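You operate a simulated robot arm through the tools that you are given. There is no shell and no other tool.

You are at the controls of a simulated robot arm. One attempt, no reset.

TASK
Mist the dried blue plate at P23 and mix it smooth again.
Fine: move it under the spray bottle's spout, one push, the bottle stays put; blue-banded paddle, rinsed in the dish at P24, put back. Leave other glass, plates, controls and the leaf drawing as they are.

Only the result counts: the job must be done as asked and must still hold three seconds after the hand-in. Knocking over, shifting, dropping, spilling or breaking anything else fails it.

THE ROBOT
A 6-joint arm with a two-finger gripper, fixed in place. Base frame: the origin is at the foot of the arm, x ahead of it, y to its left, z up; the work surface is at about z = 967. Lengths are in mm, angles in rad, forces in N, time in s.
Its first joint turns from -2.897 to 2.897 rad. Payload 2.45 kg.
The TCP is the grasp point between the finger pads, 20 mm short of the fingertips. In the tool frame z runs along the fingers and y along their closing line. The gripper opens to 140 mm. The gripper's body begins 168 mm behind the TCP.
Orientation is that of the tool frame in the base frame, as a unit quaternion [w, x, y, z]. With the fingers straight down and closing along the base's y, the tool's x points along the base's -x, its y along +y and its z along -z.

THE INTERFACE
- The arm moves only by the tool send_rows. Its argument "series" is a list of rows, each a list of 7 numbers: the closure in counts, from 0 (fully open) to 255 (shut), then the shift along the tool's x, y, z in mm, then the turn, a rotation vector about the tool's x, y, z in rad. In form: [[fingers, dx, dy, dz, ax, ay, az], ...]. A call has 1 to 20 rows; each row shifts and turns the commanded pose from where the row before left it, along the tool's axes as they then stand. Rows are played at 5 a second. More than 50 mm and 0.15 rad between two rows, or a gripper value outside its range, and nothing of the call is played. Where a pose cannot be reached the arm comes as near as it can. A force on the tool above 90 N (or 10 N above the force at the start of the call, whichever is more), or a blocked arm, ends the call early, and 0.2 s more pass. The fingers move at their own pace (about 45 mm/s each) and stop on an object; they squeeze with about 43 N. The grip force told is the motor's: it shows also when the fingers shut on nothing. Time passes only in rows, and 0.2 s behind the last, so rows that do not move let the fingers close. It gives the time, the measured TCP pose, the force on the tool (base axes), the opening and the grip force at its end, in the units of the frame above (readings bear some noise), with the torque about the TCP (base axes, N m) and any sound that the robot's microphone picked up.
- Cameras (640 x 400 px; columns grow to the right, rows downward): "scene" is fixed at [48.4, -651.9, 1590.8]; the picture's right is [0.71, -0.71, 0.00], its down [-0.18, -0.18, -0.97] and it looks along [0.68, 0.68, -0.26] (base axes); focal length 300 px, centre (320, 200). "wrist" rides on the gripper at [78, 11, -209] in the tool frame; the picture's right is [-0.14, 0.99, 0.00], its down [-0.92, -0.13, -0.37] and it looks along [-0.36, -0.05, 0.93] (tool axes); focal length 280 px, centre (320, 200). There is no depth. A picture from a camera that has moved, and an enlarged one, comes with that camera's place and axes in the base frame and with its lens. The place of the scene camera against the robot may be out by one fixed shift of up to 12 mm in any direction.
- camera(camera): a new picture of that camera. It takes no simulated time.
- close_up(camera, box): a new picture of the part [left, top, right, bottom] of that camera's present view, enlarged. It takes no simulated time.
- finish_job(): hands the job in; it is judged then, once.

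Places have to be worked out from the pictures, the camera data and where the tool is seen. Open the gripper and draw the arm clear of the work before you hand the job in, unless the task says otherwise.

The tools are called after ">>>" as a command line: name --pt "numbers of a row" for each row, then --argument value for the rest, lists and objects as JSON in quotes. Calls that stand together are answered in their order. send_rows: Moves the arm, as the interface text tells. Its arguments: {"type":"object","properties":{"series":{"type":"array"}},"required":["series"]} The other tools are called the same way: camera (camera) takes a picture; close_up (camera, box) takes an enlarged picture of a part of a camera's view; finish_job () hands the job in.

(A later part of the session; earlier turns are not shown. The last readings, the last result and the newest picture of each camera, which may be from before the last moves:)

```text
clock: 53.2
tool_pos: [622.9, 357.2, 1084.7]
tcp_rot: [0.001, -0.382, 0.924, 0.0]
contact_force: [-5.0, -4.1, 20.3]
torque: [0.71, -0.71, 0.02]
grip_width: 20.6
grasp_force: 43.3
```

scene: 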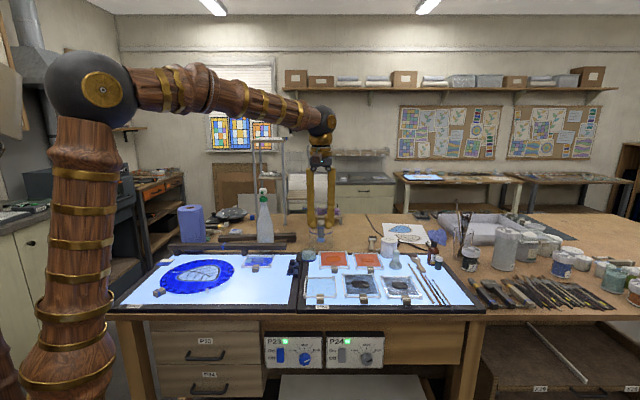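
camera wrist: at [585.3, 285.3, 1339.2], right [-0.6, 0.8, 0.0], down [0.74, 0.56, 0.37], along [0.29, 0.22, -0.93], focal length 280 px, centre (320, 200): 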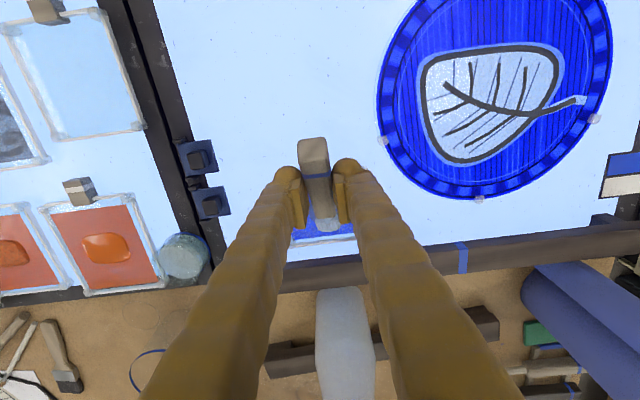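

That's solid floor contact (20 N), so I back off at once. The floor corresponds to a TCP height of about 1084.7, so I'll stir with the head just grazing it, starting by drawing water from the pool across the lump.

>>> send_rows --pt "255 0 0 -1.8 0 0 0" --pt "255 0 0 0 0 0 0"

>>> close_up --camera "scene" --box '[235, 235, 285, 275]'

>>> close_up --camera "wrist" --box '[240, 160, 400, 300]'

```text
clock: 53.8
tool_pos: [622.9, 357.9, 1083.8]
tcp_rot: [-0.001, -0.383, 0.924, -0.001]
contact_force: [0.8, -1.2, -1.2]
torque: [-0.04, 0.05, -0.02]
grip_width: 20.5
grasp_force: 43.2
```

```text
10.00 times, centred on (260, 255) of scene
camera zoom: at [48.4, -651.9, 1590.8], right [0.71, -0.71, 0.0], down [-0.18, -0.18, -0.97], along [0.68, 0.68, -0.26], focal length 2996 px, centre (920, -350)
```

zoom: 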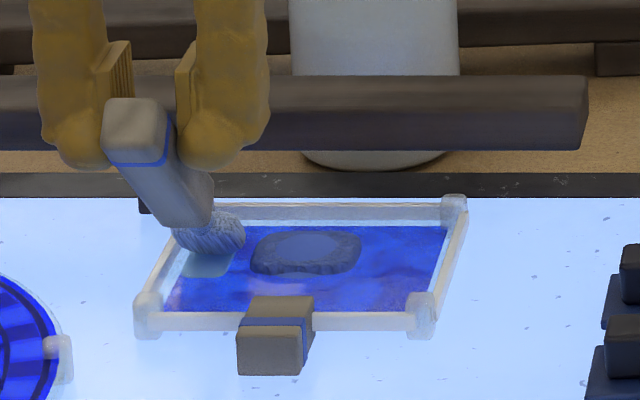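

```text
2.86 times, centred on (320, 230) of wrist
camera zoom: at [559.7, 310.5, 1293.2], right [-0.6, 0.8, 0.0], down [0.74, 0.56, 0.37], along [0.29, 0.22, -0.93], focal length 801 px, centre (320, 114)
```

zoom: 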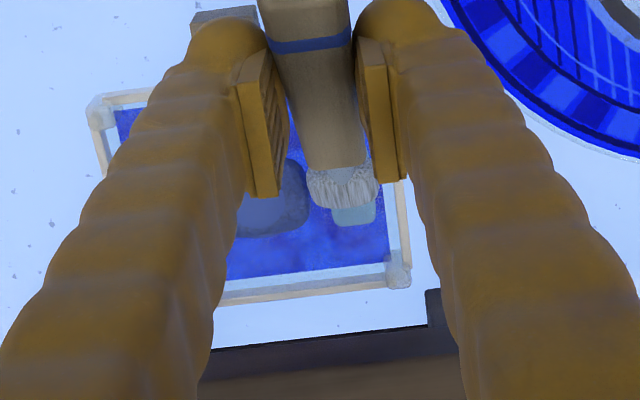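

It's free again and just grazing. I make a first sweep from the pool through the lump and back, then look for effect.

>>> send_rows --pt "255 0 -10 0 0 0 0" --pt "255 0 -10 0 0 0 0" --pt "255 0 -10 0 0 0 0" --pt "255 0 -10 0 0 0 0" --pt "255 0 -10 0 0 0 0" --pt "255 0 -10 0 0 0 0" --pt "255 0 -6 0 0 0 0" --pt "255 -5 8 0 0 0 0" --pt "255 -4 10 0 0 0 0" --pt "255 0 10 0 0 0 0" --pt "255 4 10 0 0 0 0" --pt "255 5 8 0 0 0 0" --pt "255 0 0 0 0 0 0"

>>> close_up --camera "scene" --box '[235, 235, 285, 275]'

>>> close_up --camera "wrist" --box '[240, 160, 400, 300]'

```text
clock: 56.6
tool_pos: [636.8, 345.4, 1084.2]
tcp_rot: [0.0, -0.383, 0.924, 0.0]
contact_force: [0.4, -0.4, 0.0]
torque: [-0.04, -0.02, -0.02]
grip_width: 20.4
grasp_force: 42.8
```

```text
10.00 times, centred on (260, 255) of scene
camera zoom: at [48.4, -651.9, 1590.8], right [0.71, -0.71, 0.0], down [-0.18, -0.18, -0.97], along [0.68, 0.68, -0.26], focal length 2996 px, centre (920, -350)
```

zoom: 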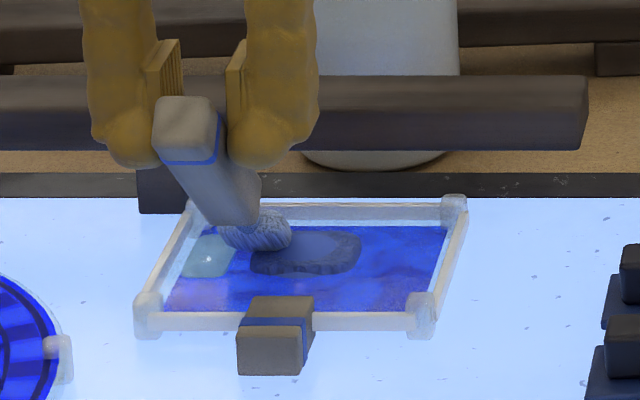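

```text
2.86 times, centred on (320, 230) of wrist
camera zoom: at [573.9, 296.8, 1293.6], right [-0.6, 0.8, 0.0], down [0.74, 0.56, 0.37], along [0.29, 0.22, -0.93], focal length 801 px, centre (320, 114)
```

zoom: 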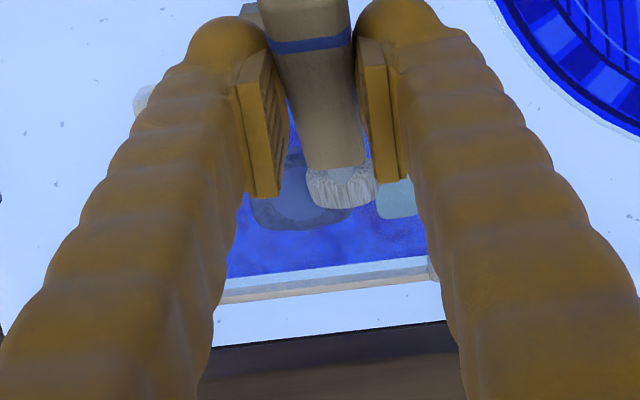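

I don't see a clear change yet. I zoom in to compare the lump's texture.

>>> close_up --camera "wrist" --box '[280, 200, 370, 270]'

>>> close_up --camera "scene" --box '[248, 250, 278, 272]'

```text
5.71 times, centred on (325, 235) of wrist
camera zoom: at [573.9, 296.8, 1293.6], right [-0.6, 0.8, 0.0], down [0.74, 0.56, 0.37], along [0.29, 0.22, -0.93], focal length 1602 px, centre (291, 0)
```

zoom: 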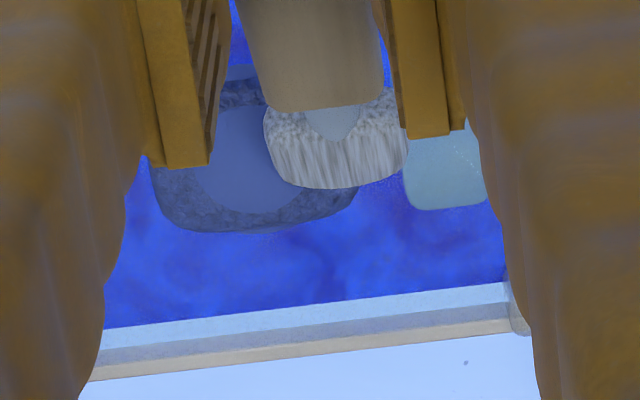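

```text
16.00 times, centred on (263, 261) of scene
camera zoom: at [48.4, -651.9, 1590.8], right [0.71, -0.71, 0.0], down [-0.18, -0.18, -0.97], along [0.68, 0.68, -0.26], focal length 4794 px, centre (1232, -776)
```

zoom: 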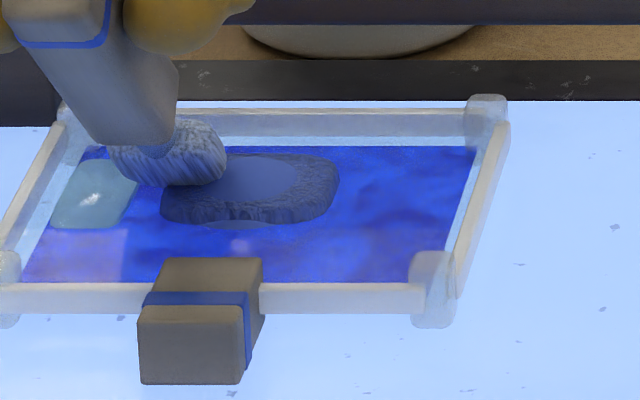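

There's a smooth disc inside the rough lump, which probably shows the mixing progress. I stir in circles with the head centred on the lump, half a millimetre lower for light contact.

>>> send_rows --pt "255 -7.5 -31 0 0 0 0" --pt "255 0 0 0.5 0 0 0" --pt "255 -7 1.88 0 0 0 0" --pt "255 -5.12 5.12 0 0 0 0" --pt "255 -1.88 7 0 0 0 0" --pt "255 1.88 7 0 0 0 0" --pt "255 5.12 5.12 0 0 0 0" --pt "255 7 1.88 0 0 0 0" --pt "255 7 -1.88 0 0 0 0" --pt "255 5.12 -5.12 0 0 0 0" --pt "255 1.88 -7 0 0 0 0" --pt "255 -1.88 -7 0 0 0 0" --pt "255 -5.12 -5.12 0 0 0 0" --pt "255 -7 -1.88 0 0 0 0" --pt "255 0 0 0 0 0 0"

>>> close_up --camera "scene" --box '[248, 250, 278, 272]'

>>> close_up --camera "wrist" --box '[280, 200, 370, 270]'

```text
clock: 59.8
tool_pos: [663.0, 327.6, 1084.3]
tcp_rot: [-0.001, -0.382, 0.924, -0.001]
contact_force: [0.1, 0.0, -0.9]
torque: [0.02, 0.01, -0.01]
grip_width: 20.6
grasp_force: 42.8
```

```text
16.00 times, centred on (263, 261) of scene
camera zoom: at [48.4, -651.9, 1590.8], right [0.71, -0.71, 0.0], down [-0.18, -0.18, -0.97], along [0.68, 0.68, -0.26], focal length 4794 px, centre (1232, -776)
```

zoom: 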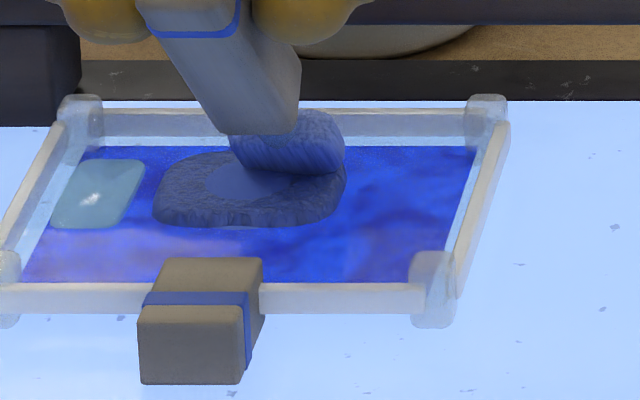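

```text
5.71 times, centred on (325, 235) of wrist
camera zoom: at [600.5, 279.7, 1293.2], right [-0.6, 0.8, 0.0], down [0.74, 0.56, 0.37], along [0.29, 0.22, -0.93], focal length 1602 px, centre (291, 0)
```

zoom: 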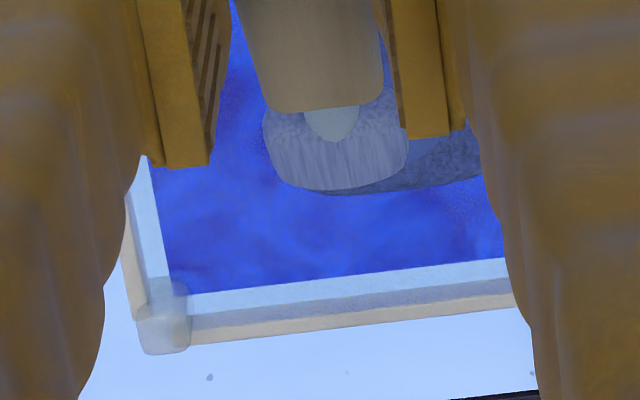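

Mixing has started: the head has turned blue and the lump looks darker and wider. I keep stirring circles.

>>> send_rows --pt "255 -7 1.88 0 0 0 0" --pt "255 -5.12 5.12 0 0 0 0" --pt "255 -1.88 7 0 0 0 0" --pt "255 1.88 7 0 0 0 0" --pt "255 5.12 5.12 0 0 0 0" --pt "255 7 1.88 0 0 0 0" --pt "255 7 -1.88 0 0 0 0" --pt "255 5.12 -5.12 0 0 0 0" --pt "255 1.88 -7 0 0 0 0" --pt "255 -1.88 -7 0 0 0 0" --pt "255 -5.12 -5.12 0 0 0 0" --pt "255 -7 -1.88 0 0 0 0" --pt "255 -7 1.88 0 0 0 0" --pt "255 -5.12 5.12 0 0 0 0" --pt "255 -1.88 7 0 0 0 0" --pt "255 1.88 7 0 0 0 0" --pt "255 5.12 5.12 0 0 0 0" --pt "255 7 1.88 0 0 0 0"

>>> close_up --camera "scene" --box '[248, 250, 278, 272]'

>>> close_up --camera "wrist" --box '[280, 200, 370, 270]'

```text
clock: 63.6
tool_pos: [644.1, 347.1, 1083.8]
tcp_rot: [0.0, -0.382, 0.924, 0.0]
contact_force: [-0.6, 0.8, 0.2]
torque: [0.11, -0.01, 0.02]
grip_width: 20.5
grasp_force: 42.3
```

```text
16.00 times, centred on (263, 261) of scene
camera zoom: at [48.4, -651.9, 1590.8], right [0.71, -0.71, 0.0], down [-0.18, -0.18, -0.97], along [0.68, 0.68, -0.26], focal length 4794 px, centre (1232, -776)
```

zoom: 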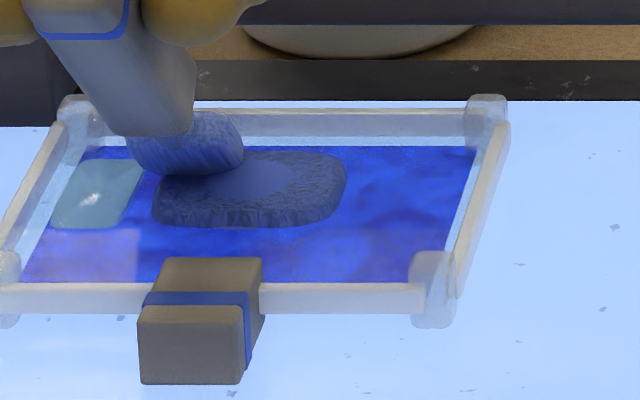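

```text
5.71 times, centred on (325, 235) of wrist
camera zoom: at [581.3, 299.8, 1292.5], right [-0.6, 0.8, 0.0], down [0.74, 0.56, 0.37], along [0.29, 0.22, -0.93], focal length 1602 px, centre (291, 0)
```

zoom: 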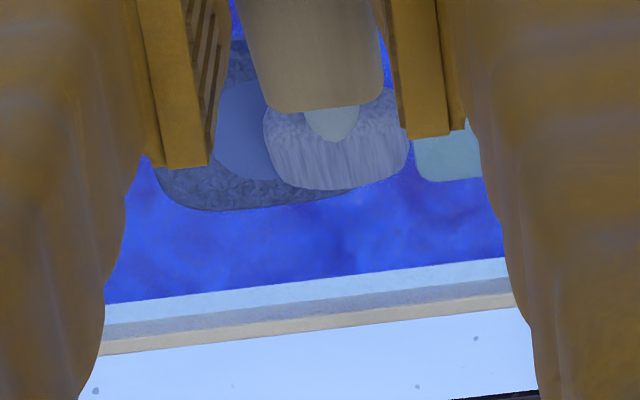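

The lump hasn't changed further. By the pictures my tip runs about 12 mm further out than I figured, so I've been stirring its far edge. I shift the circles about 19 mm back towards me.

>>> send_rows --pt "255 10 0 0 0 0 0" --pt "255 9 0 0 0 0 0" --pt "255 7 -1.88 0 0 0 0" --pt "255 5.12 -5.12 0 0 0 0" --pt "255 1.88 -7 0 0 0 0" --pt "255 -1.88 -7 0 0 0 0" --pt "255 -5.12 -5.12 0 0 0 0" --pt "255 -7 -1.88 0 0 0 0" --pt "255 -7 1.88 0 0 0 0" --pt "255 -5.12 5.12 0 0 0 0" --pt "255 -1.88 7 0 0 0 0" --pt "255 1.88 7 0 0 0 0" --pt "255 5.12 5.12 0 0 0 0" --pt "255 7 1.88 0 0 0 0"

>>> close_up --camera "scene" --box '[248, 250, 278, 272]'

>>> close_up --camera "wrist" --box '[280, 200, 370, 270]'

```text
clock: 66.6
tool_pos: [630.8, 334.3, 1084.2]
tcp_rot: [0.0, -0.383, 0.924, 0.0]
contact_force: [0.8, -0.4, -0.6]
torque: [-0.01, 0.04, 0.03]
grip_width: 20.5
grasp_force: 42.7
```

```text
16.00 times, centred on (263, 261) of scene
camera zoom: at [48.4, -651.9, 1590.8], right [0.71, -0.71, 0.0], down [-0.18, -0.18, -0.97], along [0.68, 0.68, -0.26], focal length 4794 px, centre (1232, -776)
```

zoom: 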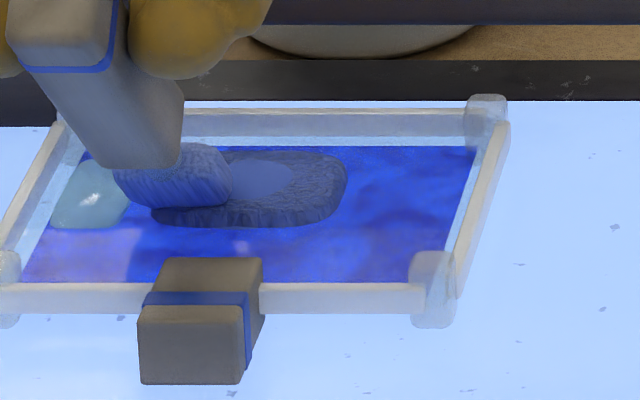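

```text
5.71 times, centred on (325, 235) of wrist
camera zoom: at [568.2, 285.7, 1292.6], right [-0.6, 0.8, 0.0], down [0.74, 0.56, 0.37], along [0.29, 0.22, -0.93], focal length 1602 px, centre (291, 0)
```

zoom: 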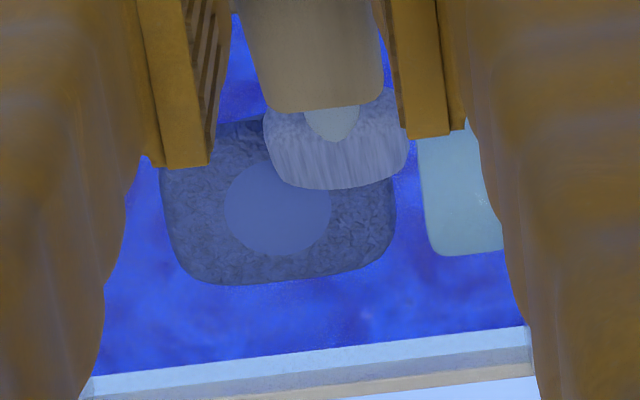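

The lump now shows in full with a smooth disc in the middle. I'll include the water pool: go to it, lower a touch for light contact, and draw water through the lump in slow zigzags.

>>> send_rows --pt "255 -7 12 0 0 0 0" --pt "255 0 10 0 0 0 0" --pt "255 0 0 0.4 0 0 0" --pt "255 0 0 0 0 0 0" --pt "255 0 -8 0 0 0 0" --pt "255 0 -8 0 0 0 0" --pt "255 0 -8 0 0 0 0" --pt "255 0 -8 0 0 0 0" --pt "255 0 -8 0 0 0 0" --pt "255 0 -8 0 0 0 0" --pt "255 0 -8 0 0 0 0" --pt "255 0 0 0 0 0 0"

>>> close_up --camera "scene" --box '[248, 250, 278, 272]'

>>> close_up --camera "wrist" --box '[280, 200, 370, 270]'

```text
clock: 69.2
tool_pos: [659.1, 316.0, 1083.6]
tcp_rot: [0.0, -0.383, 0.924, 0.0]
contact_force: [-1.0, -0.6, 2.2]
torque: [0.19, -0.1, 0.07]
grip_width: 20.6
grasp_force: 43.5
```

```text
16.00 times, centred on (263, 261) of scene
camera zoom: at [48.4, -651.9, 1590.8], right [0.71, -0.71, 0.0], down [-0.18, -0.18, -0.97], along [0.68, 0.68, -0.26], focal length 4794 px, centre (1232, -776)
```

zoom: 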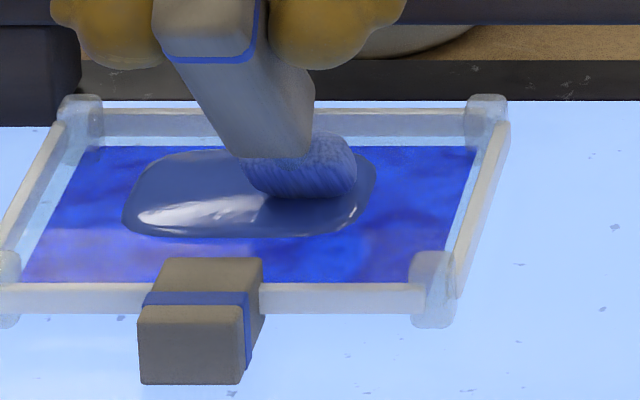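

```text
5.71 times, centred on (325, 235) of wrist
camera zoom: at [596.7, 266.9, 1292.1], right [-0.6, 0.8, 0.0], down [0.74, 0.56, 0.37], along [0.29, 0.22, -0.93], focal length 1602 px, centre (291, 0)
```

zoom: 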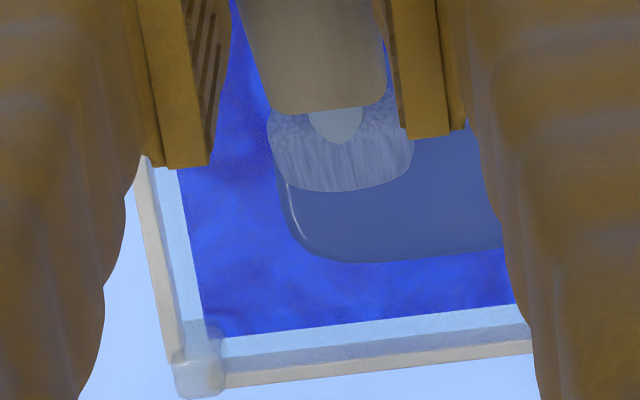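

Excellent: the water pool is gone and the lump has become one smooth glossy patch. I lift the paddle straight out and inspect the plate.

>>> send_rows --pt "255 0 0 -3 0 0 0" --pt "255 0 0 -10 0 0 0" --pt "255 0 0 -25 0 0 0" --pt "255 0 0 -35 0 0 0" --pt "255 0 0 0 0 0 0"

>>> close_up --camera "scene" --box '[235, 235, 285, 275]'

>>> camera --camera "wrist"

>>> close_up --camera "scene" --box '[290, 235, 340, 275]'

```text
clock: 70.4
tool_pos: [659.8, 314.0, 1156.3]
tcp_rot: [0.0, -0.383, 0.924, 0.0]
contact_force: [1.1, 0.0, -0.4]
torque: [0.0, -0.01, 0.02]
grip_width: 20.3
grasp_force: 42.8
```

```text
10.00 times, centred on (260, 255) of scene
camera zoom: at [48.4, -651.9, 1590.8], right [0.71, -0.71, 0.0], down [-0.18, -0.18, -0.97], along [0.68, 0.68, -0.26], focal length 2996 px, centre (920, -350)
```

zoom: 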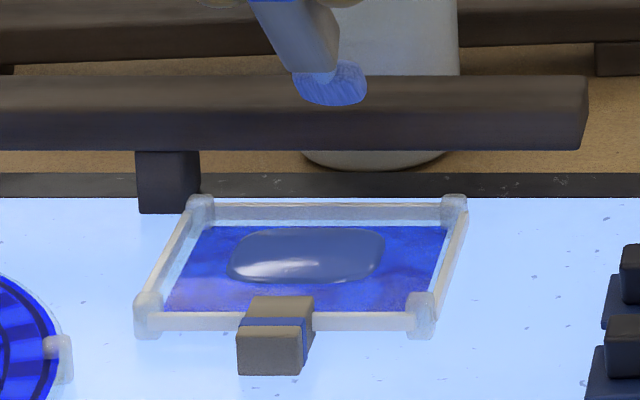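

```text
taken
camera wrist: at [597.0, 266.4, 1364.7], right [-0.6, 0.8, 0.0], down [0.74, 0.56, 0.37], along [0.29, 0.22, -0.93], focal length 280 px, centre (320, 200)
```

wrist: 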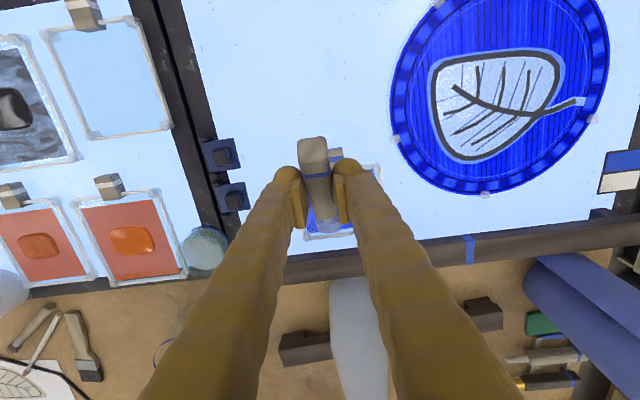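

```text
10.00 times, centred on (315, 255) of scene
camera zoom: at [48.4, -651.9, 1590.8], right [0.71, -0.71, 0.0], down [-0.18, -0.18, -0.97], along [0.68, 0.68, -0.26], focal length 2996 px, centre (370, -350)
```

zoom: 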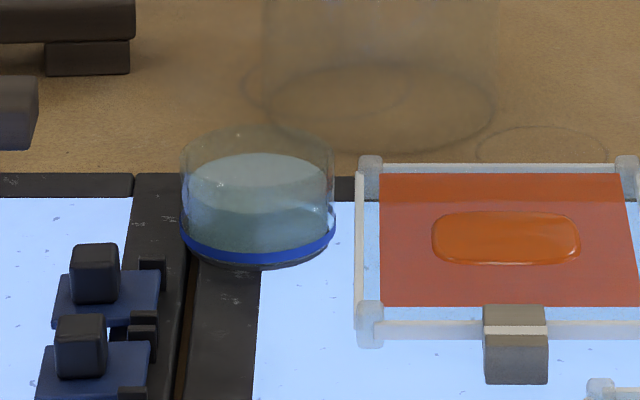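

The plate now looks as smooth and glossy as the wet orange one. Next comes the rinse: I zoom the wrist view on the dish to place it properly.

>>> close_up --camera "wrist" --box '[160, 210, 250, 280]'

```text
5.71 times, centred on (205, 245) of wrist
camera zoom: at [597.0, 266.4, 1364.7], right [-0.6, 0.8, 0.0], down [0.74, 0.56, 0.37], along [0.29, 0.22, -0.93], focal length 1602 px, centre (977, -57)
```

zoom: 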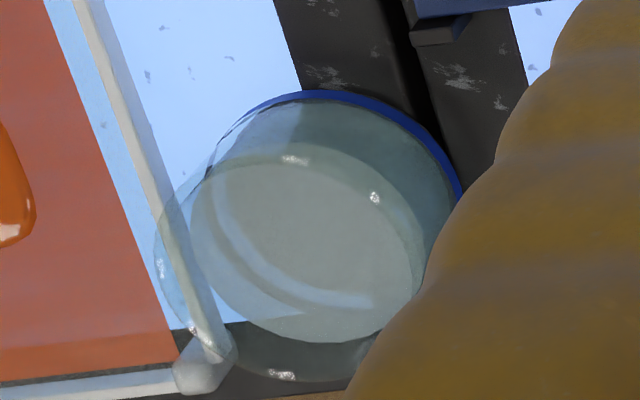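

I place the dish centre at about (445, 818), inner radius about 32, rim at z≈1002 and water level near z≈992. I raise the paddle, carry it over the dish and steepen it by 0.35 rad so the neck clears the rim.

>>> send_rows --pt "255 0 0 -40 0 0 0" --pt "255 -17 -39.5 0 0 0 0" --pt "255 -17 -39.5 0 0 0 0" --pt "255 -17 -39.5 0 0 0 0" --pt "255 -17 -39.5 0 0 0 0" --pt "255 -17 -39.5 0 0 0 0" --pt "255 0 0 0 0 0.12 0" --pt "255 0 0 0 0 0.12 0" --pt "255 0 0 0 0 0.11 0" --pt "255 0 0 0 0 0 0"

>>> camera --camera "wrist"

>>> close_up --camera "wrist" --box '[260, 150, 400, 290]'

>>> close_up --camera "scene" --box '[275, 205, 355, 275]'

```text
clock: 72.6
tool_pos: [859.7, 234.4, 1197.4]
tcp_rot: [-0.161, -0.377, 0.91, -0.067]
contact_force: [-0.5, 0.2, -1.0]
torque: [0.03, -0.02, 0.0]
grip_width: 20.5
grasp_force: 42.2
```

```text
taken
camera wrist: at [851.1, 241.3, 1419.6], right [-0.61, 0.79, -0.05], down [0.79, 0.61, 0.03], along [0.05, -0.02, -1.0], focal length 280 px, centre (320, 200)
```

wrist: 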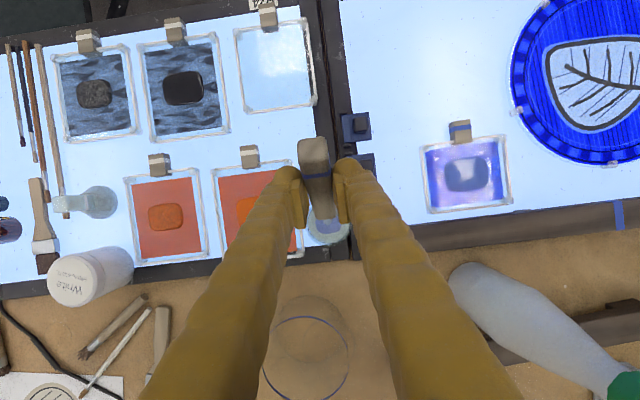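

```text
2.86 times, centred on (330, 220) of wrist
camera zoom: at [851.1, 241.3, 1419.6], right [-0.61, 0.79, -0.05], down [0.79, 0.61, 0.03], along [0.05, -0.02, -1.0], focal length 801 px, centre (291, 143)
```

zoom: 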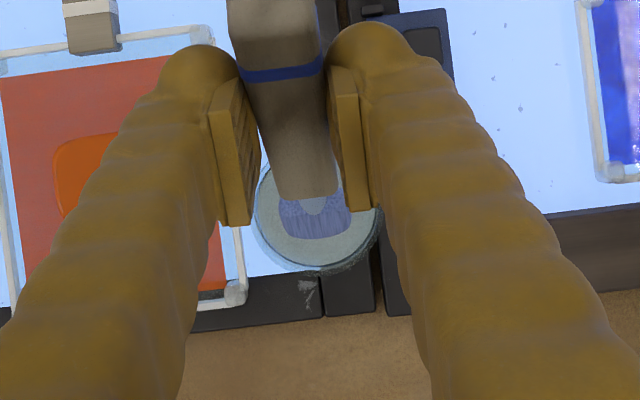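

```text
5.71 times, centred on (315, 240) of scene
camera zoom: at [48.4, -651.9, 1590.8], right [0.71, -0.71, 0.0], down [-0.18, -0.18, -0.97], along [0.68, 0.68, -0.26], focal length 1712 px, centre (349, -29)
```

zoom: 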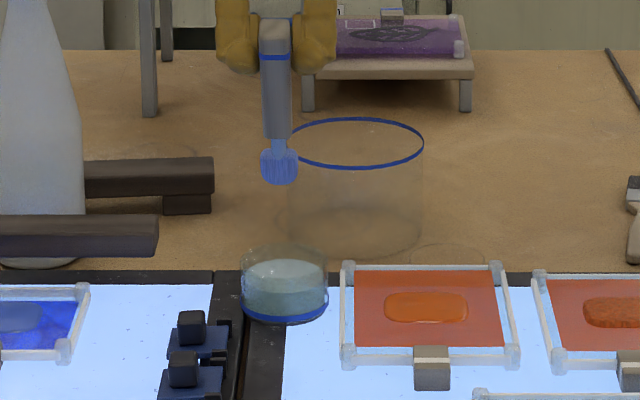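

The camera now looks nearly straight down: the paddle head is centred over the dish within a few millimetres. I lower it straight down to just above the rim and check.

>>> send_rows --pt "255 -10.3 0 28.2 0 0 0" --pt "255 -6.9 0 18.8 0 0 0" --pt "255 -1.7 0 4.7 0 0 0" --pt "255 0 0 0 0 0 0"

>>> close_up --camera "wrist" --box '[260, 150, 400, 290]'

>>> close_up --camera "scene" --box '[285, 215, 345, 265]'

```text
clock: 73.6
tool_pos: [858.9, 236.3, 1142.9]
tcp_rot: [-0.161, -0.377, 0.91, -0.067]
contact_force: [0.4, -1.1, -1.3]
torque: [0.0, -0.03, 0.04]
grip_width: 20.6
grasp_force: 43.1
```

```text
2.86 times, centred on (330, 220) of wrist
camera zoom: at [850.8, 241.5, 1364.4], right [-0.61, 0.79, -0.05], down [0.79, 0.61, 0.03], along [0.05, -0.02, -1.0], focal length 801 px, centre (291, 143)
```

zoom: 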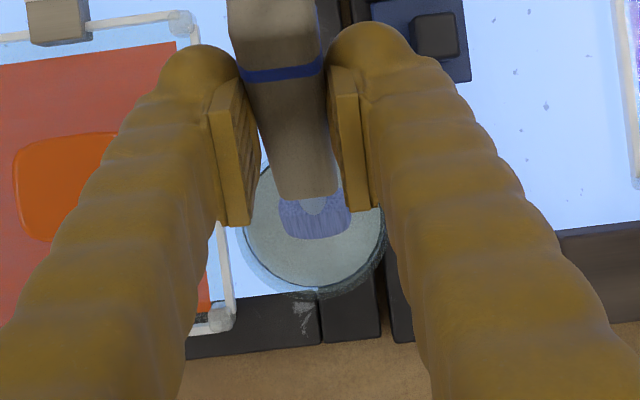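

```text
8.00 times, centred on (315, 240) of scene
camera zoom: at [48.4, -651.9, 1590.8], right [0.71, -0.71, 0.0], down [-0.18, -0.18, -0.97], along [0.68, 0.68, -0.26], focal length 2397 px, centre (360, -120)
```

zoom: 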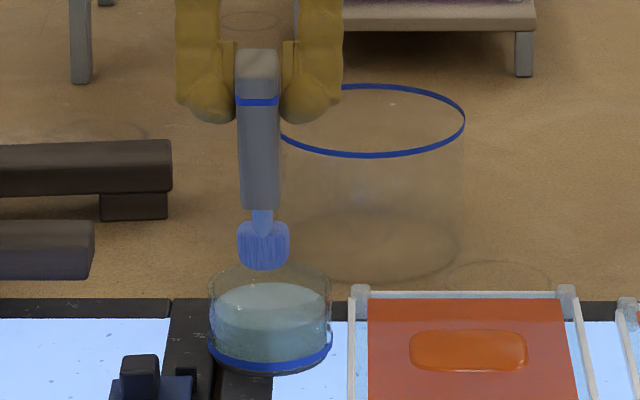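

The head is over the opening with clearance all round. I shift 2 mm right and dip into the water in small steps.

>>> send_rows --pt "255 -3.4 -2 9.4 0 0 0" --pt "255 -3.4 0 9.4 0 0 0" --pt "255 -1.7 0 4.7 0 0 0" --pt "255 0 0 0 0 0 0"

>>> close_up --camera "wrist" --box '[260, 150, 400, 290]'

>>> close_up --camera "scene" --box '[285, 215, 345, 265]'

```text
clock: 74.6
tool_pos: [861.1, 234.1, 1116.1]
tcp_rot: [-0.161, -0.377, 0.91, -0.068]
contact_force: [-0.4, -0.2, -0.4]
torque: [-0.02, 0.0, 0.0]
grip_width: 20.6
grasp_force: 43.7
```

```text
2.86 times, centred on (330, 220) of wrist
camera zoom: at [852.0, 240.1, 1339.4], right [-0.61, 0.79, -0.05], down [0.79, 0.61, 0.03], along [0.05, -0.02, -1.0], focal length 801 px, centre (291, 143)
```

zoom: 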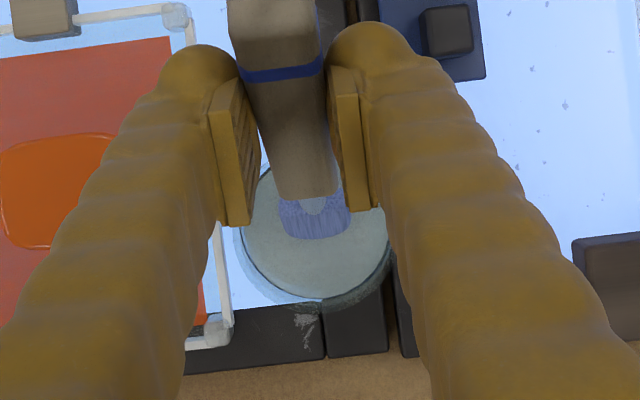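

```text
8.00 times, centred on (315, 240) of scene
camera zoom: at [48.4, -651.9, 1590.8], right [0.71, -0.71, 0.0], down [-0.18, -0.18, -0.97], along [0.68, 0.68, -0.26], focal length 2397 px, centre (360, -120)
```

zoom: 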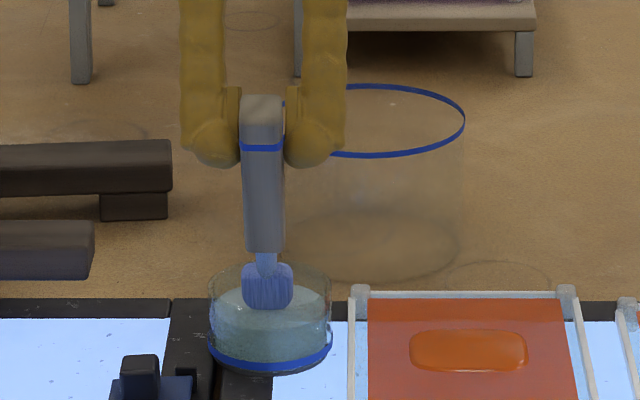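

The head's lower edge has only just met the water surface. I lower further in small steps, watching for the dish floor.

>>> send_rows --pt "255 -1.0 0 2.8 0 0 0" --pt "255 -1.0 0 2.8 0 0 0" --pt "255 0 0 0 0 0 0"

>>> close_up --camera "scene" --box '[295, 230, 335, 260]'

```text
clock: 75.4
tool_pos: [860.7, 233.5, 1110.3]
tcp_rot: [-0.161, -0.377, 0.91, -0.066]
contact_force: [0.4, 0.0, -1.2]
torque: [-0.02, 0.0, 0.04]
grip_width: 20.4
grasp_force: 42.5
```

```text
13.33 times, centred on (315, 245) of scene
camera zoom: at [48.4, -651.9, 1590.8], right [0.71, -0.71, 0.0], down [-0.18, -0.18, -0.97], along [0.68, 0.68, -0.26], focal length 3995 px, centre (387, -400)
```

zoom: 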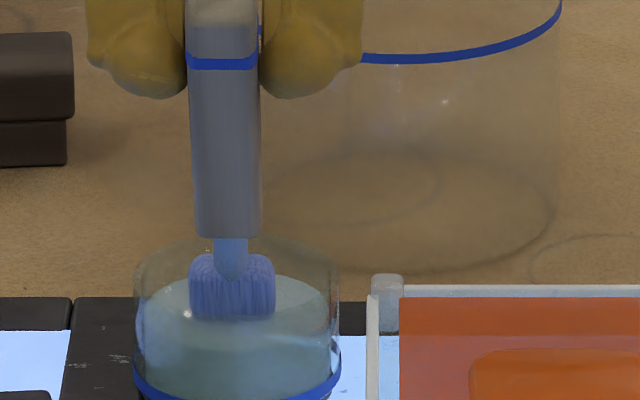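

About 6 mm of the head is now under water. I go a few millimetres deeper, still checking for contact.

>>> send_rows --pt "255 -0.7 0 1.9 0 0 0" --pt "255 -0.7 0 1.9 0 0 0" --pt "255 0 0 0 0 0 0"

>>> close_up --camera "scene" --box '[295, 230, 335, 260]'

>>> close_up --camera "wrist" --box '[280, 190, 360, 270]'

```text
clock: 76.2
tool_pos: [859.2, 233.9, 1106.5]
tcp_rot: [-0.161, -0.377, 0.91, -0.067]
contact_force: [0.0, -0.2, -0.8]
torque: [-0.01, -0.01, 0.01]
grip_width: 20.3
grasp_force: 43.7
```

```text
13.33 times, centred on (315, 245) of scene
camera zoom: at [48.4, -651.9, 1590.8], right [0.71, -0.71, 0.0], down [-0.18, -0.18, -0.97], along [0.68, 0.68, -0.26], focal length 3995 px, centre (387, -400)
```

zoom: 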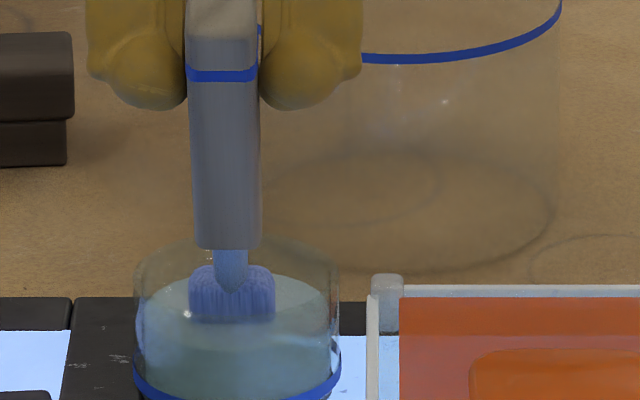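

```text
5.00 times, centred on (320, 230) of wrist
camera zoom: at [851.7, 240.0, 1329.5], right [-0.61, 0.79, -0.05], down [0.79, 0.61, 0.03], along [0.05, -0.02, -1.0], focal length 1402 px, centre (320, 50)
```

zoom: 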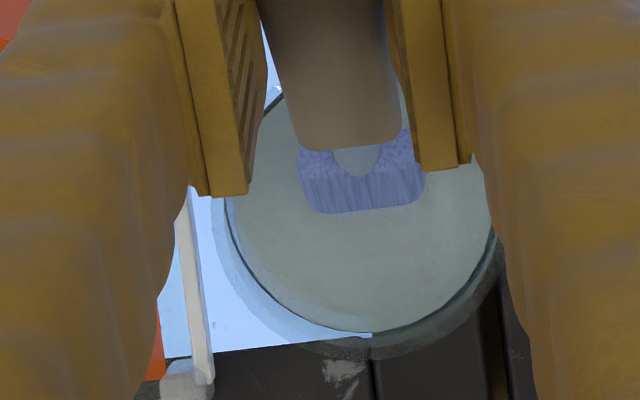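

The head sits about 10 mm into the water, centred, without touching. I swirl it in a small circle to rinse.

>>> send_rows --pt "255 0 -8 0 0 0 0" --pt "255 -3.76 1.07 -1.37 0 0 0" --pt "255 -2.75 2.93 -1.0 0 0 0" --pt "255 -1.0 4 -0.37 0 0 0" --pt "255 1.0 4 0.37 0 0 0" --pt "255 2.75 2.93 1.0 0 0 0" --pt "255 3.76 1.07 1.37 0 0 0" --pt "255 3.76 -1.07 1.37 0 0 0" --pt "255 2.75 -2.93 1.0 0 0 0" --pt "255 1.0 -4 0.37 0 0 0" --pt "255 -1.0 -4 -0.37 0 0 0" --pt "255 -2.75 -2.93 -1.0 0 0 0" --pt "255 -3.76 -1.07 -1.37 0 0 0" --pt "255 0 8 0 0 0 0" --pt "255 0 0 0 0 0 0"

>>> close_up --camera "scene" --box '[295, 230, 335, 260]'

>>> close_up --camera "wrist" --box '[280, 190, 360, 270]'

```text
clock: 79.4
tool_pos: [860.3, 232.5, 1106.3]
tcp_rot: [-0.161, -0.377, 0.91, -0.067]
contact_force: [-0.5, 0.5, 0.6]
torque: [0.01, -0.02, 0.02]
grip_width: 20.4
grasp_force: 42.7
```

```text
13.33 times, centred on (315, 245) of scene
camera zoom: at [48.4, -651.9, 1590.8], right [0.71, -0.71, 0.0], down [-0.18, -0.18, -0.97], along [0.68, 0.68, -0.26], focal length 3995 px, centre (387, -400)
```

zoom: 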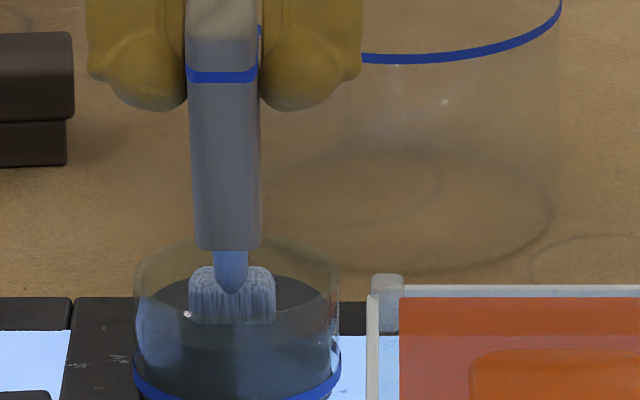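

```text
5.00 times, centred on (320, 230) of wrist
camera zoom: at [851.6, 239.8, 1329.3], right [-0.61, 0.79, -0.05], down [0.79, 0.61, 0.03], along [0.05, -0.02, -1.0], focal length 1402 px, centre (320, 50)
```

zoom: 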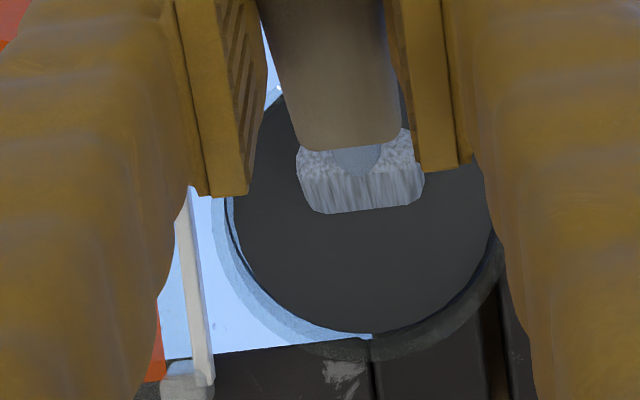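

The head is clean again and the rinse water has taken up the colour. I lift the paddle straight out of the dish and straighten the tool.

>>> send_rows --pt "255 1.7 0 -4.7 0 0 0" --pt "255 3.4 0 -9.4 0 0 0" --pt "255 5.1 0 -14.1 0 0 0" --pt "255 10.3 0 -28.2 0 0 0" --pt "255 13.7 0 -37.6 0 0 0" --pt "255 13.7 0 -37.6 0 0 0" --pt "255 0 0 0 0 -0.12 0" --pt "255 0 0 0 0 -0.12 0" --pt "255 0 0 0 0 -0.11 0" --pt "255 0 0 0 0 0 0"

>>> close_up --camera "scene" --box '[275, 190, 355, 270]'

>>> camera --camera "wrist"

```text
clock: 81.6
tool_pos: [861.0, 233.7, 1246.5]
tcp_rot: [0.0, -0.382, 0.924, 0.0]
contact_force: [-1.0, -0.1, -0.8]
torque: [-0.01, 0.04, -0.01]
grip_width: 20.3
grasp_force: 43.1
```

```text
5.00 times, centred on (315, 230) of scene
camera zoom: at [48.4, -651.9, 1590.8], right [0.71, -0.71, 0.0], down [-0.18, -0.18, -0.97], along [0.68, 0.68, -0.26], focal length 1498 px, centre (345, 50)
```

zoom: 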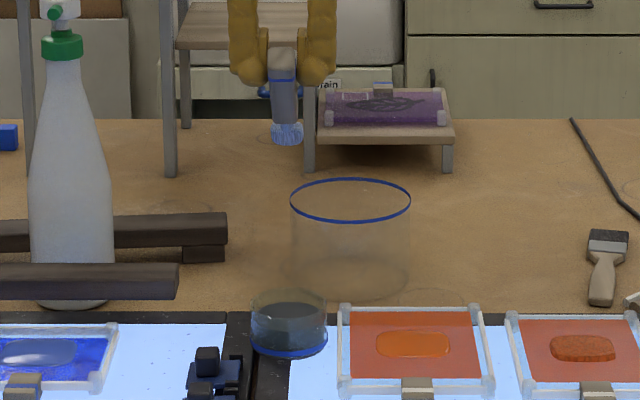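

```text
taken
camera wrist: at [797.8, 185.7, 1455.5], right [-0.6, 0.8, 0.0], down [0.74, 0.56, 0.37], along [0.29, 0.22, -0.93], focal length 280 px, centre (320, 200)
```

wrist: 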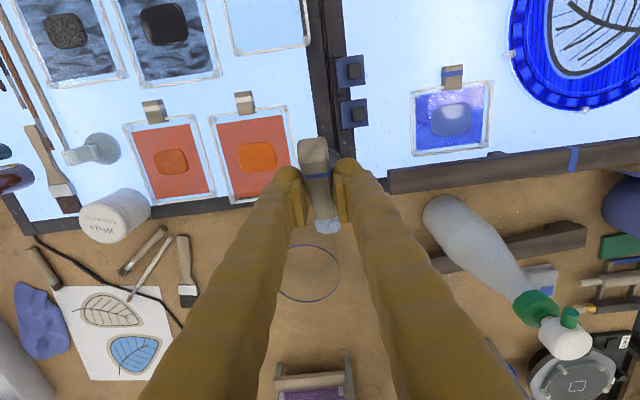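

The paddle is clean and the dish is undisturbed. I carry it back: away from the dish, pitch to the pick-up angle, then right towards its resting place.

>>> send_rows --pt "255 45 0 0 0 0 0" --pt "255 45 0 0 0 0 0" --pt "255 45 0 0 0 0 0" --pt "255 45 0 0 0 0 0" --pt "255 45 0 0 0 0 0" --pt "255 40 0 0 0 0 0" --pt "255 0 0 0 0 -0.15 0" --pt "255 0 0 0 0 -0.15 0" --pt "255 0 0 0 0 -0.15 0" --pt "255 0 0 0 0 -0.15 0" --pt "255 0 0 0 0 -0.15 0" --pt "255 0 -45 0 0 0 0" --pt "255 0 -45 0 0 0 0" --pt "255 0 -45 0 0 0 0" --pt "255 0 -45 0 0 0 0" --pt "255 0 -45 0 0 0 0" --pt "255 0 -45 0 0 0 0" --pt "255 0 -45 0 0 0 0" --pt "255 0 -45 0 0 0 0" --pt "255 0 -45 0 0 0 0"

>>> camera --camera "scene"

```text
clock: 85.8
tool_pos: [960.4, -239.0, 1248.9]
tcp_rot: [0.338, -0.357, 0.86, 0.139]
contact_force: [0.7, -0.2, -0.8]
torque: [-0.07, 0.04, -0.07]
grip_width: 20.4
grasp_force: 42.8
```

```text
taken
```

scene: 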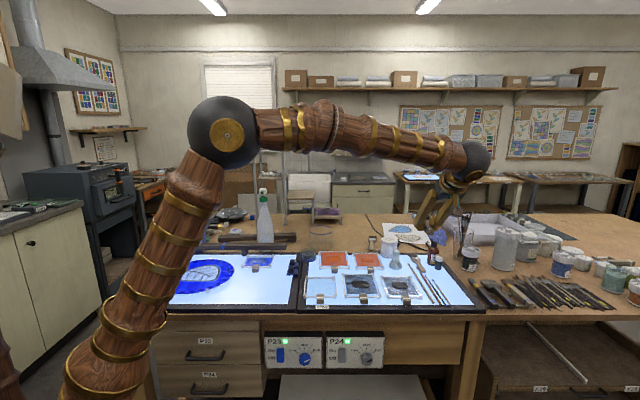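

Now at (848, 510, 1249). I move the rest of the way right and descend to about 95 mm above the pick-up pose.

>>> send_rows --pt "255 0 -36.4 0 0 0 0" --pt "255 0 -36.4 0 0 0 0" --pt "255 0 -36.3 0 0 0 0" --pt "255 0 -36.3 0 0 0 0" --pt "255 27.4 0 28.4 0 0 0" --pt "255 27.4 0 28.4 0 0 0" --pt "255 27.4 0 28.4 0 0 0" --pt "255 27.4 0 28.4 0 0 0" --pt "255 0 0 0 0 0 0"

>>> close_up --camera "scene" --box '[420, 215, 500, 305]'

>>> camera --camera "wrist"

```text
clock: 87.8
tool_pos: [1061.5, -344.8, 1087.6]
tcp_rot: [0.339, -0.356, 0.86, 0.14]
contact_force: [0.5, 1.0, -1.6]
torque: [-0.02, 0.03, 0.05]
grip_width: 20.7
grasp_force: 43.3
```

```text
4.44 times, centred on (460, 260) of scene
camera zoom: at [48.4, -651.9, 1590.8], right [0.71, -0.71, 0.0], down [-0.18, -0.18, -0.97], along [0.68, 0.68, -0.26], focal length 1332 px, centre (-302, -67)
```

zoom: 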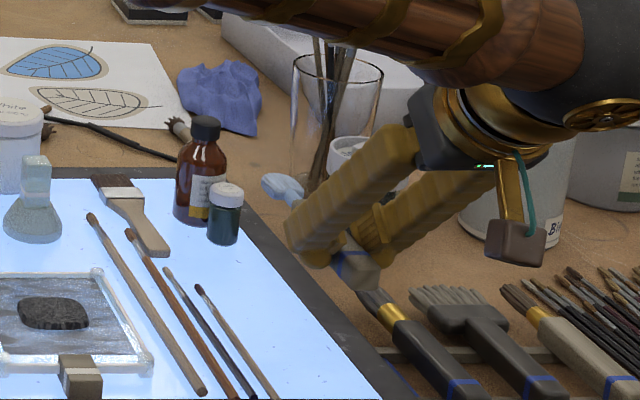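

```text
taken
camera wrist: at [912.7, -478.8, 1187.4], right [-0.63, 0.77, 0.09], down [0.39, 0.21, 0.9], along [0.67, 0.6, -0.43], focal length 280 px, centre (320, 200)
```

wrist: 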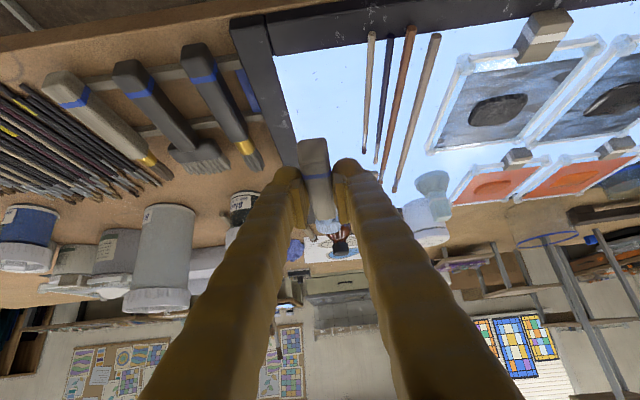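

The paddle sits in the grip exactly as when picked up (same view, same angle). I lower it back to its spot, slowing at the end.

>>> send_rows --pt "255 27.3 1 29.3 0 0 0" --pt "255 20.4 0 22 0 0 0" --pt "255 8.2 0 8.8 0 0 0" --pt "255 3.4 0 3.7 0 0 0" --pt "255 1.4 0 1.5 0 0 0" --pt "255 0 0 0 0 0 0"

>>> close_up --camera "scene" --box '[430, 240, 490, 310]'

>>> close_up --camera "wrist" --box '[240, 90, 400, 250]'

```text
clock: 89.2
tool_pos: [1060.2, -343.8, 998.3]
tcp_rot: [0.339, -0.357, 0.859, 0.141]
contact_force: [0.5, 0.2, -0.2]
torque: [-0.02, -0.01, 0.0]
grip_width: 20.3
grasp_force: 43.2
```

```text
5.71 times, centred on (460, 275) of scene
camera zoom: at [48.4, -651.9, 1590.8], right [0.71, -0.71, 0.0], down [-0.18, -0.18, -0.97], along [0.68, 0.68, -0.26], focal length 1712 px, centre (-480, -229)
```

zoom: 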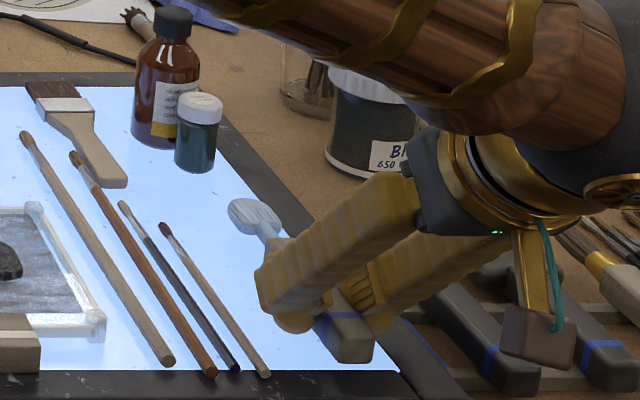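

```text
2.50 times, centred on (320, 170) of wrist
camera zoom: at [911.3, -477.9, 1098.8], right [-0.63, 0.77, 0.09], down [0.39, 0.21, 0.9], along [0.67, 0.6, -0.43], focal length 701 px, centre (320, 275)
```

zoom: 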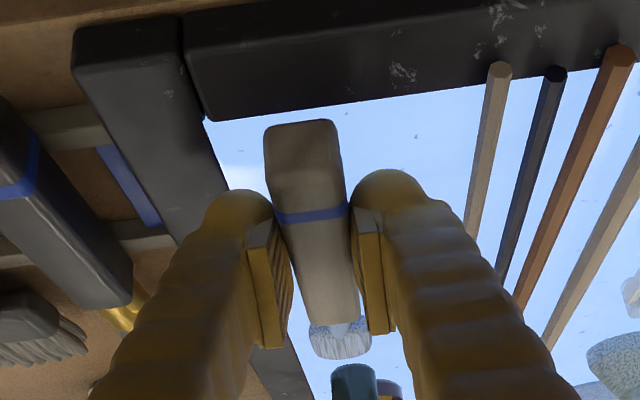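

Nearly down; the head end is pitched up by about a degree. I lower in 1 mm steps until it touches.

>>> send_rows --pt "255 0.7 0 0.73 0 0 0" --pt "255 0.7 0 0.73 0 0 0" --pt "255 0 0 0 0 0 0"

```text
clock: 90.0
tool_pos: [1059.8, -344.0, 998.9]
tcp_rot: [0.338, -0.357, 0.859, 0.141]
contact_force: [-0.2, -0.2, -0.6]
torque: [-0.02, 0.0, -0.01]
grip_width: 20.5
grasp_force: 42.8
```

No contact yet. I continue down another 1–2 mm.

>>> send_rows --pt "255 0.7 0 0.73 0 0 0" --pt "255 0 0 0 0 0 0"

>>> close_up --camera "scene" --box '[430, 240, 490, 310]'

```text
clock: 90.6
tool_pos: [1059.1, -345.2, 996.7]
tcp_rot: [0.338, -0.356, 0.86, 0.139]
contact_force: [0.5, 0.9, -0.8]
torque: [-0.02, 0.01, -0.01]
grip_width: 20.7
grasp_force: 42.7
```

```text
5.71 times, centred on (460, 275) of scene
camera zoom: at [48.4, -651.9, 1590.8], right [0.71, -0.71, 0.0], down [-0.18, -0.18, -0.97], along [0.68, 0.68, -0.26], focal length 1712 px, centre (-480, -229)
```

zoom: 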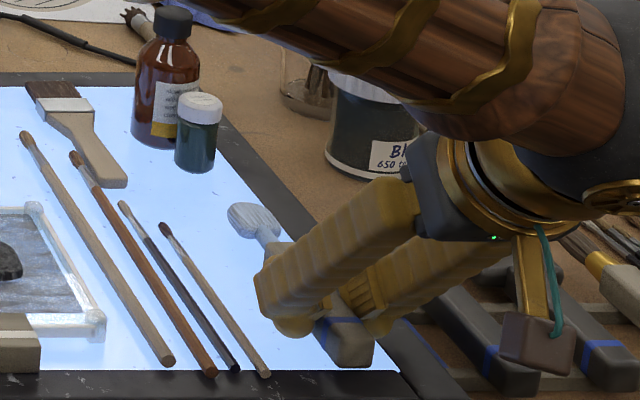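

The view now matches the pick-up picture almost exactly. I lower a last bit to touch.

>>> send_rows --pt "255 0.7 0 0.73 0 0 0" --pt "255 0 0 0 0 0 0"

```text
clock: 91.2
tool_pos: [1060.4, -344.0, 995.8]
tcp_rot: [0.339, -0.356, 0.86, 0.14]
contact_force: [-0.1, -0.1, 2.6]
torque: [-0.12, 0.1, 0.0]
grip_width: 20.5
grasp_force: 42.8
```

Contact is felt (about 3 N up), so the paddle rests on the panel. I open just enough to release, then check.

>>> send_rows --pt "215 0 0 0 0 0 0" --pt "205 0 0 0 0 0 0" --pt "195 0 0 0 0 0 0" --pt "193 0 0 0 0 0 0" --pt "193 0 0 0 0 0 0"

>>> close_up --camera "scene" --box '[430, 240, 490, 310]'

>>> close_up --camera "wrist" --box '[240, 90, 400, 250]'

```text
clock: 92.4
tool_pos: [1059.9, -344.7, 995.0]
tcp_rot: [0.337, -0.357, 0.86, 0.14]
contact_force: [0.1, -0.3, 0.6]
torque: [-0.02, -0.02, 0.04]
grip_width: 33.9
grasp_force: 0.1
```

```text
5.71 times, centred on (460, 275) of scene
camera zoom: at [48.4, -651.9, 1590.8], right [0.71, -0.71, 0.0], down [-0.18, -0.18, -0.97], along [0.68, 0.68, -0.26], focal length 1712 px, centre (-480, -229)
```

zoom: 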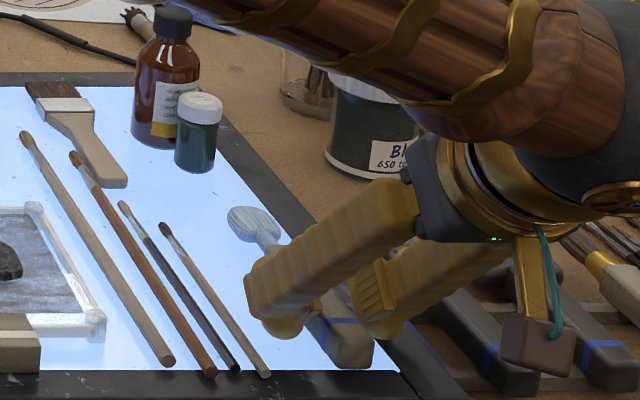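

```text
2.50 times, centred on (320, 170) of wrist
camera zoom: at [911.1, -478.0, 1095.1], right [-0.63, 0.77, 0.09], down [0.39, 0.21, 0.9], along [0.67, 0.6, -0.43], focal length 701 px, centre (320, 275)
```

zoom: 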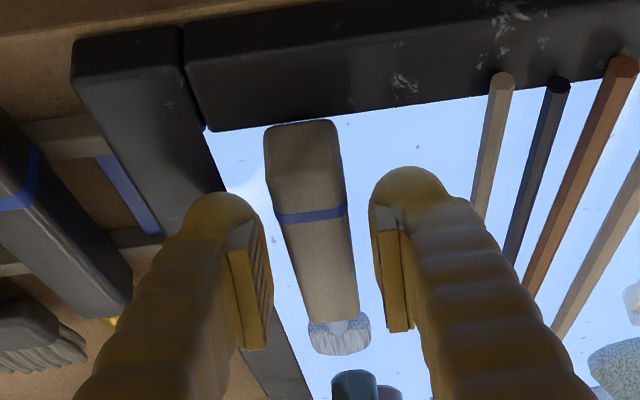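

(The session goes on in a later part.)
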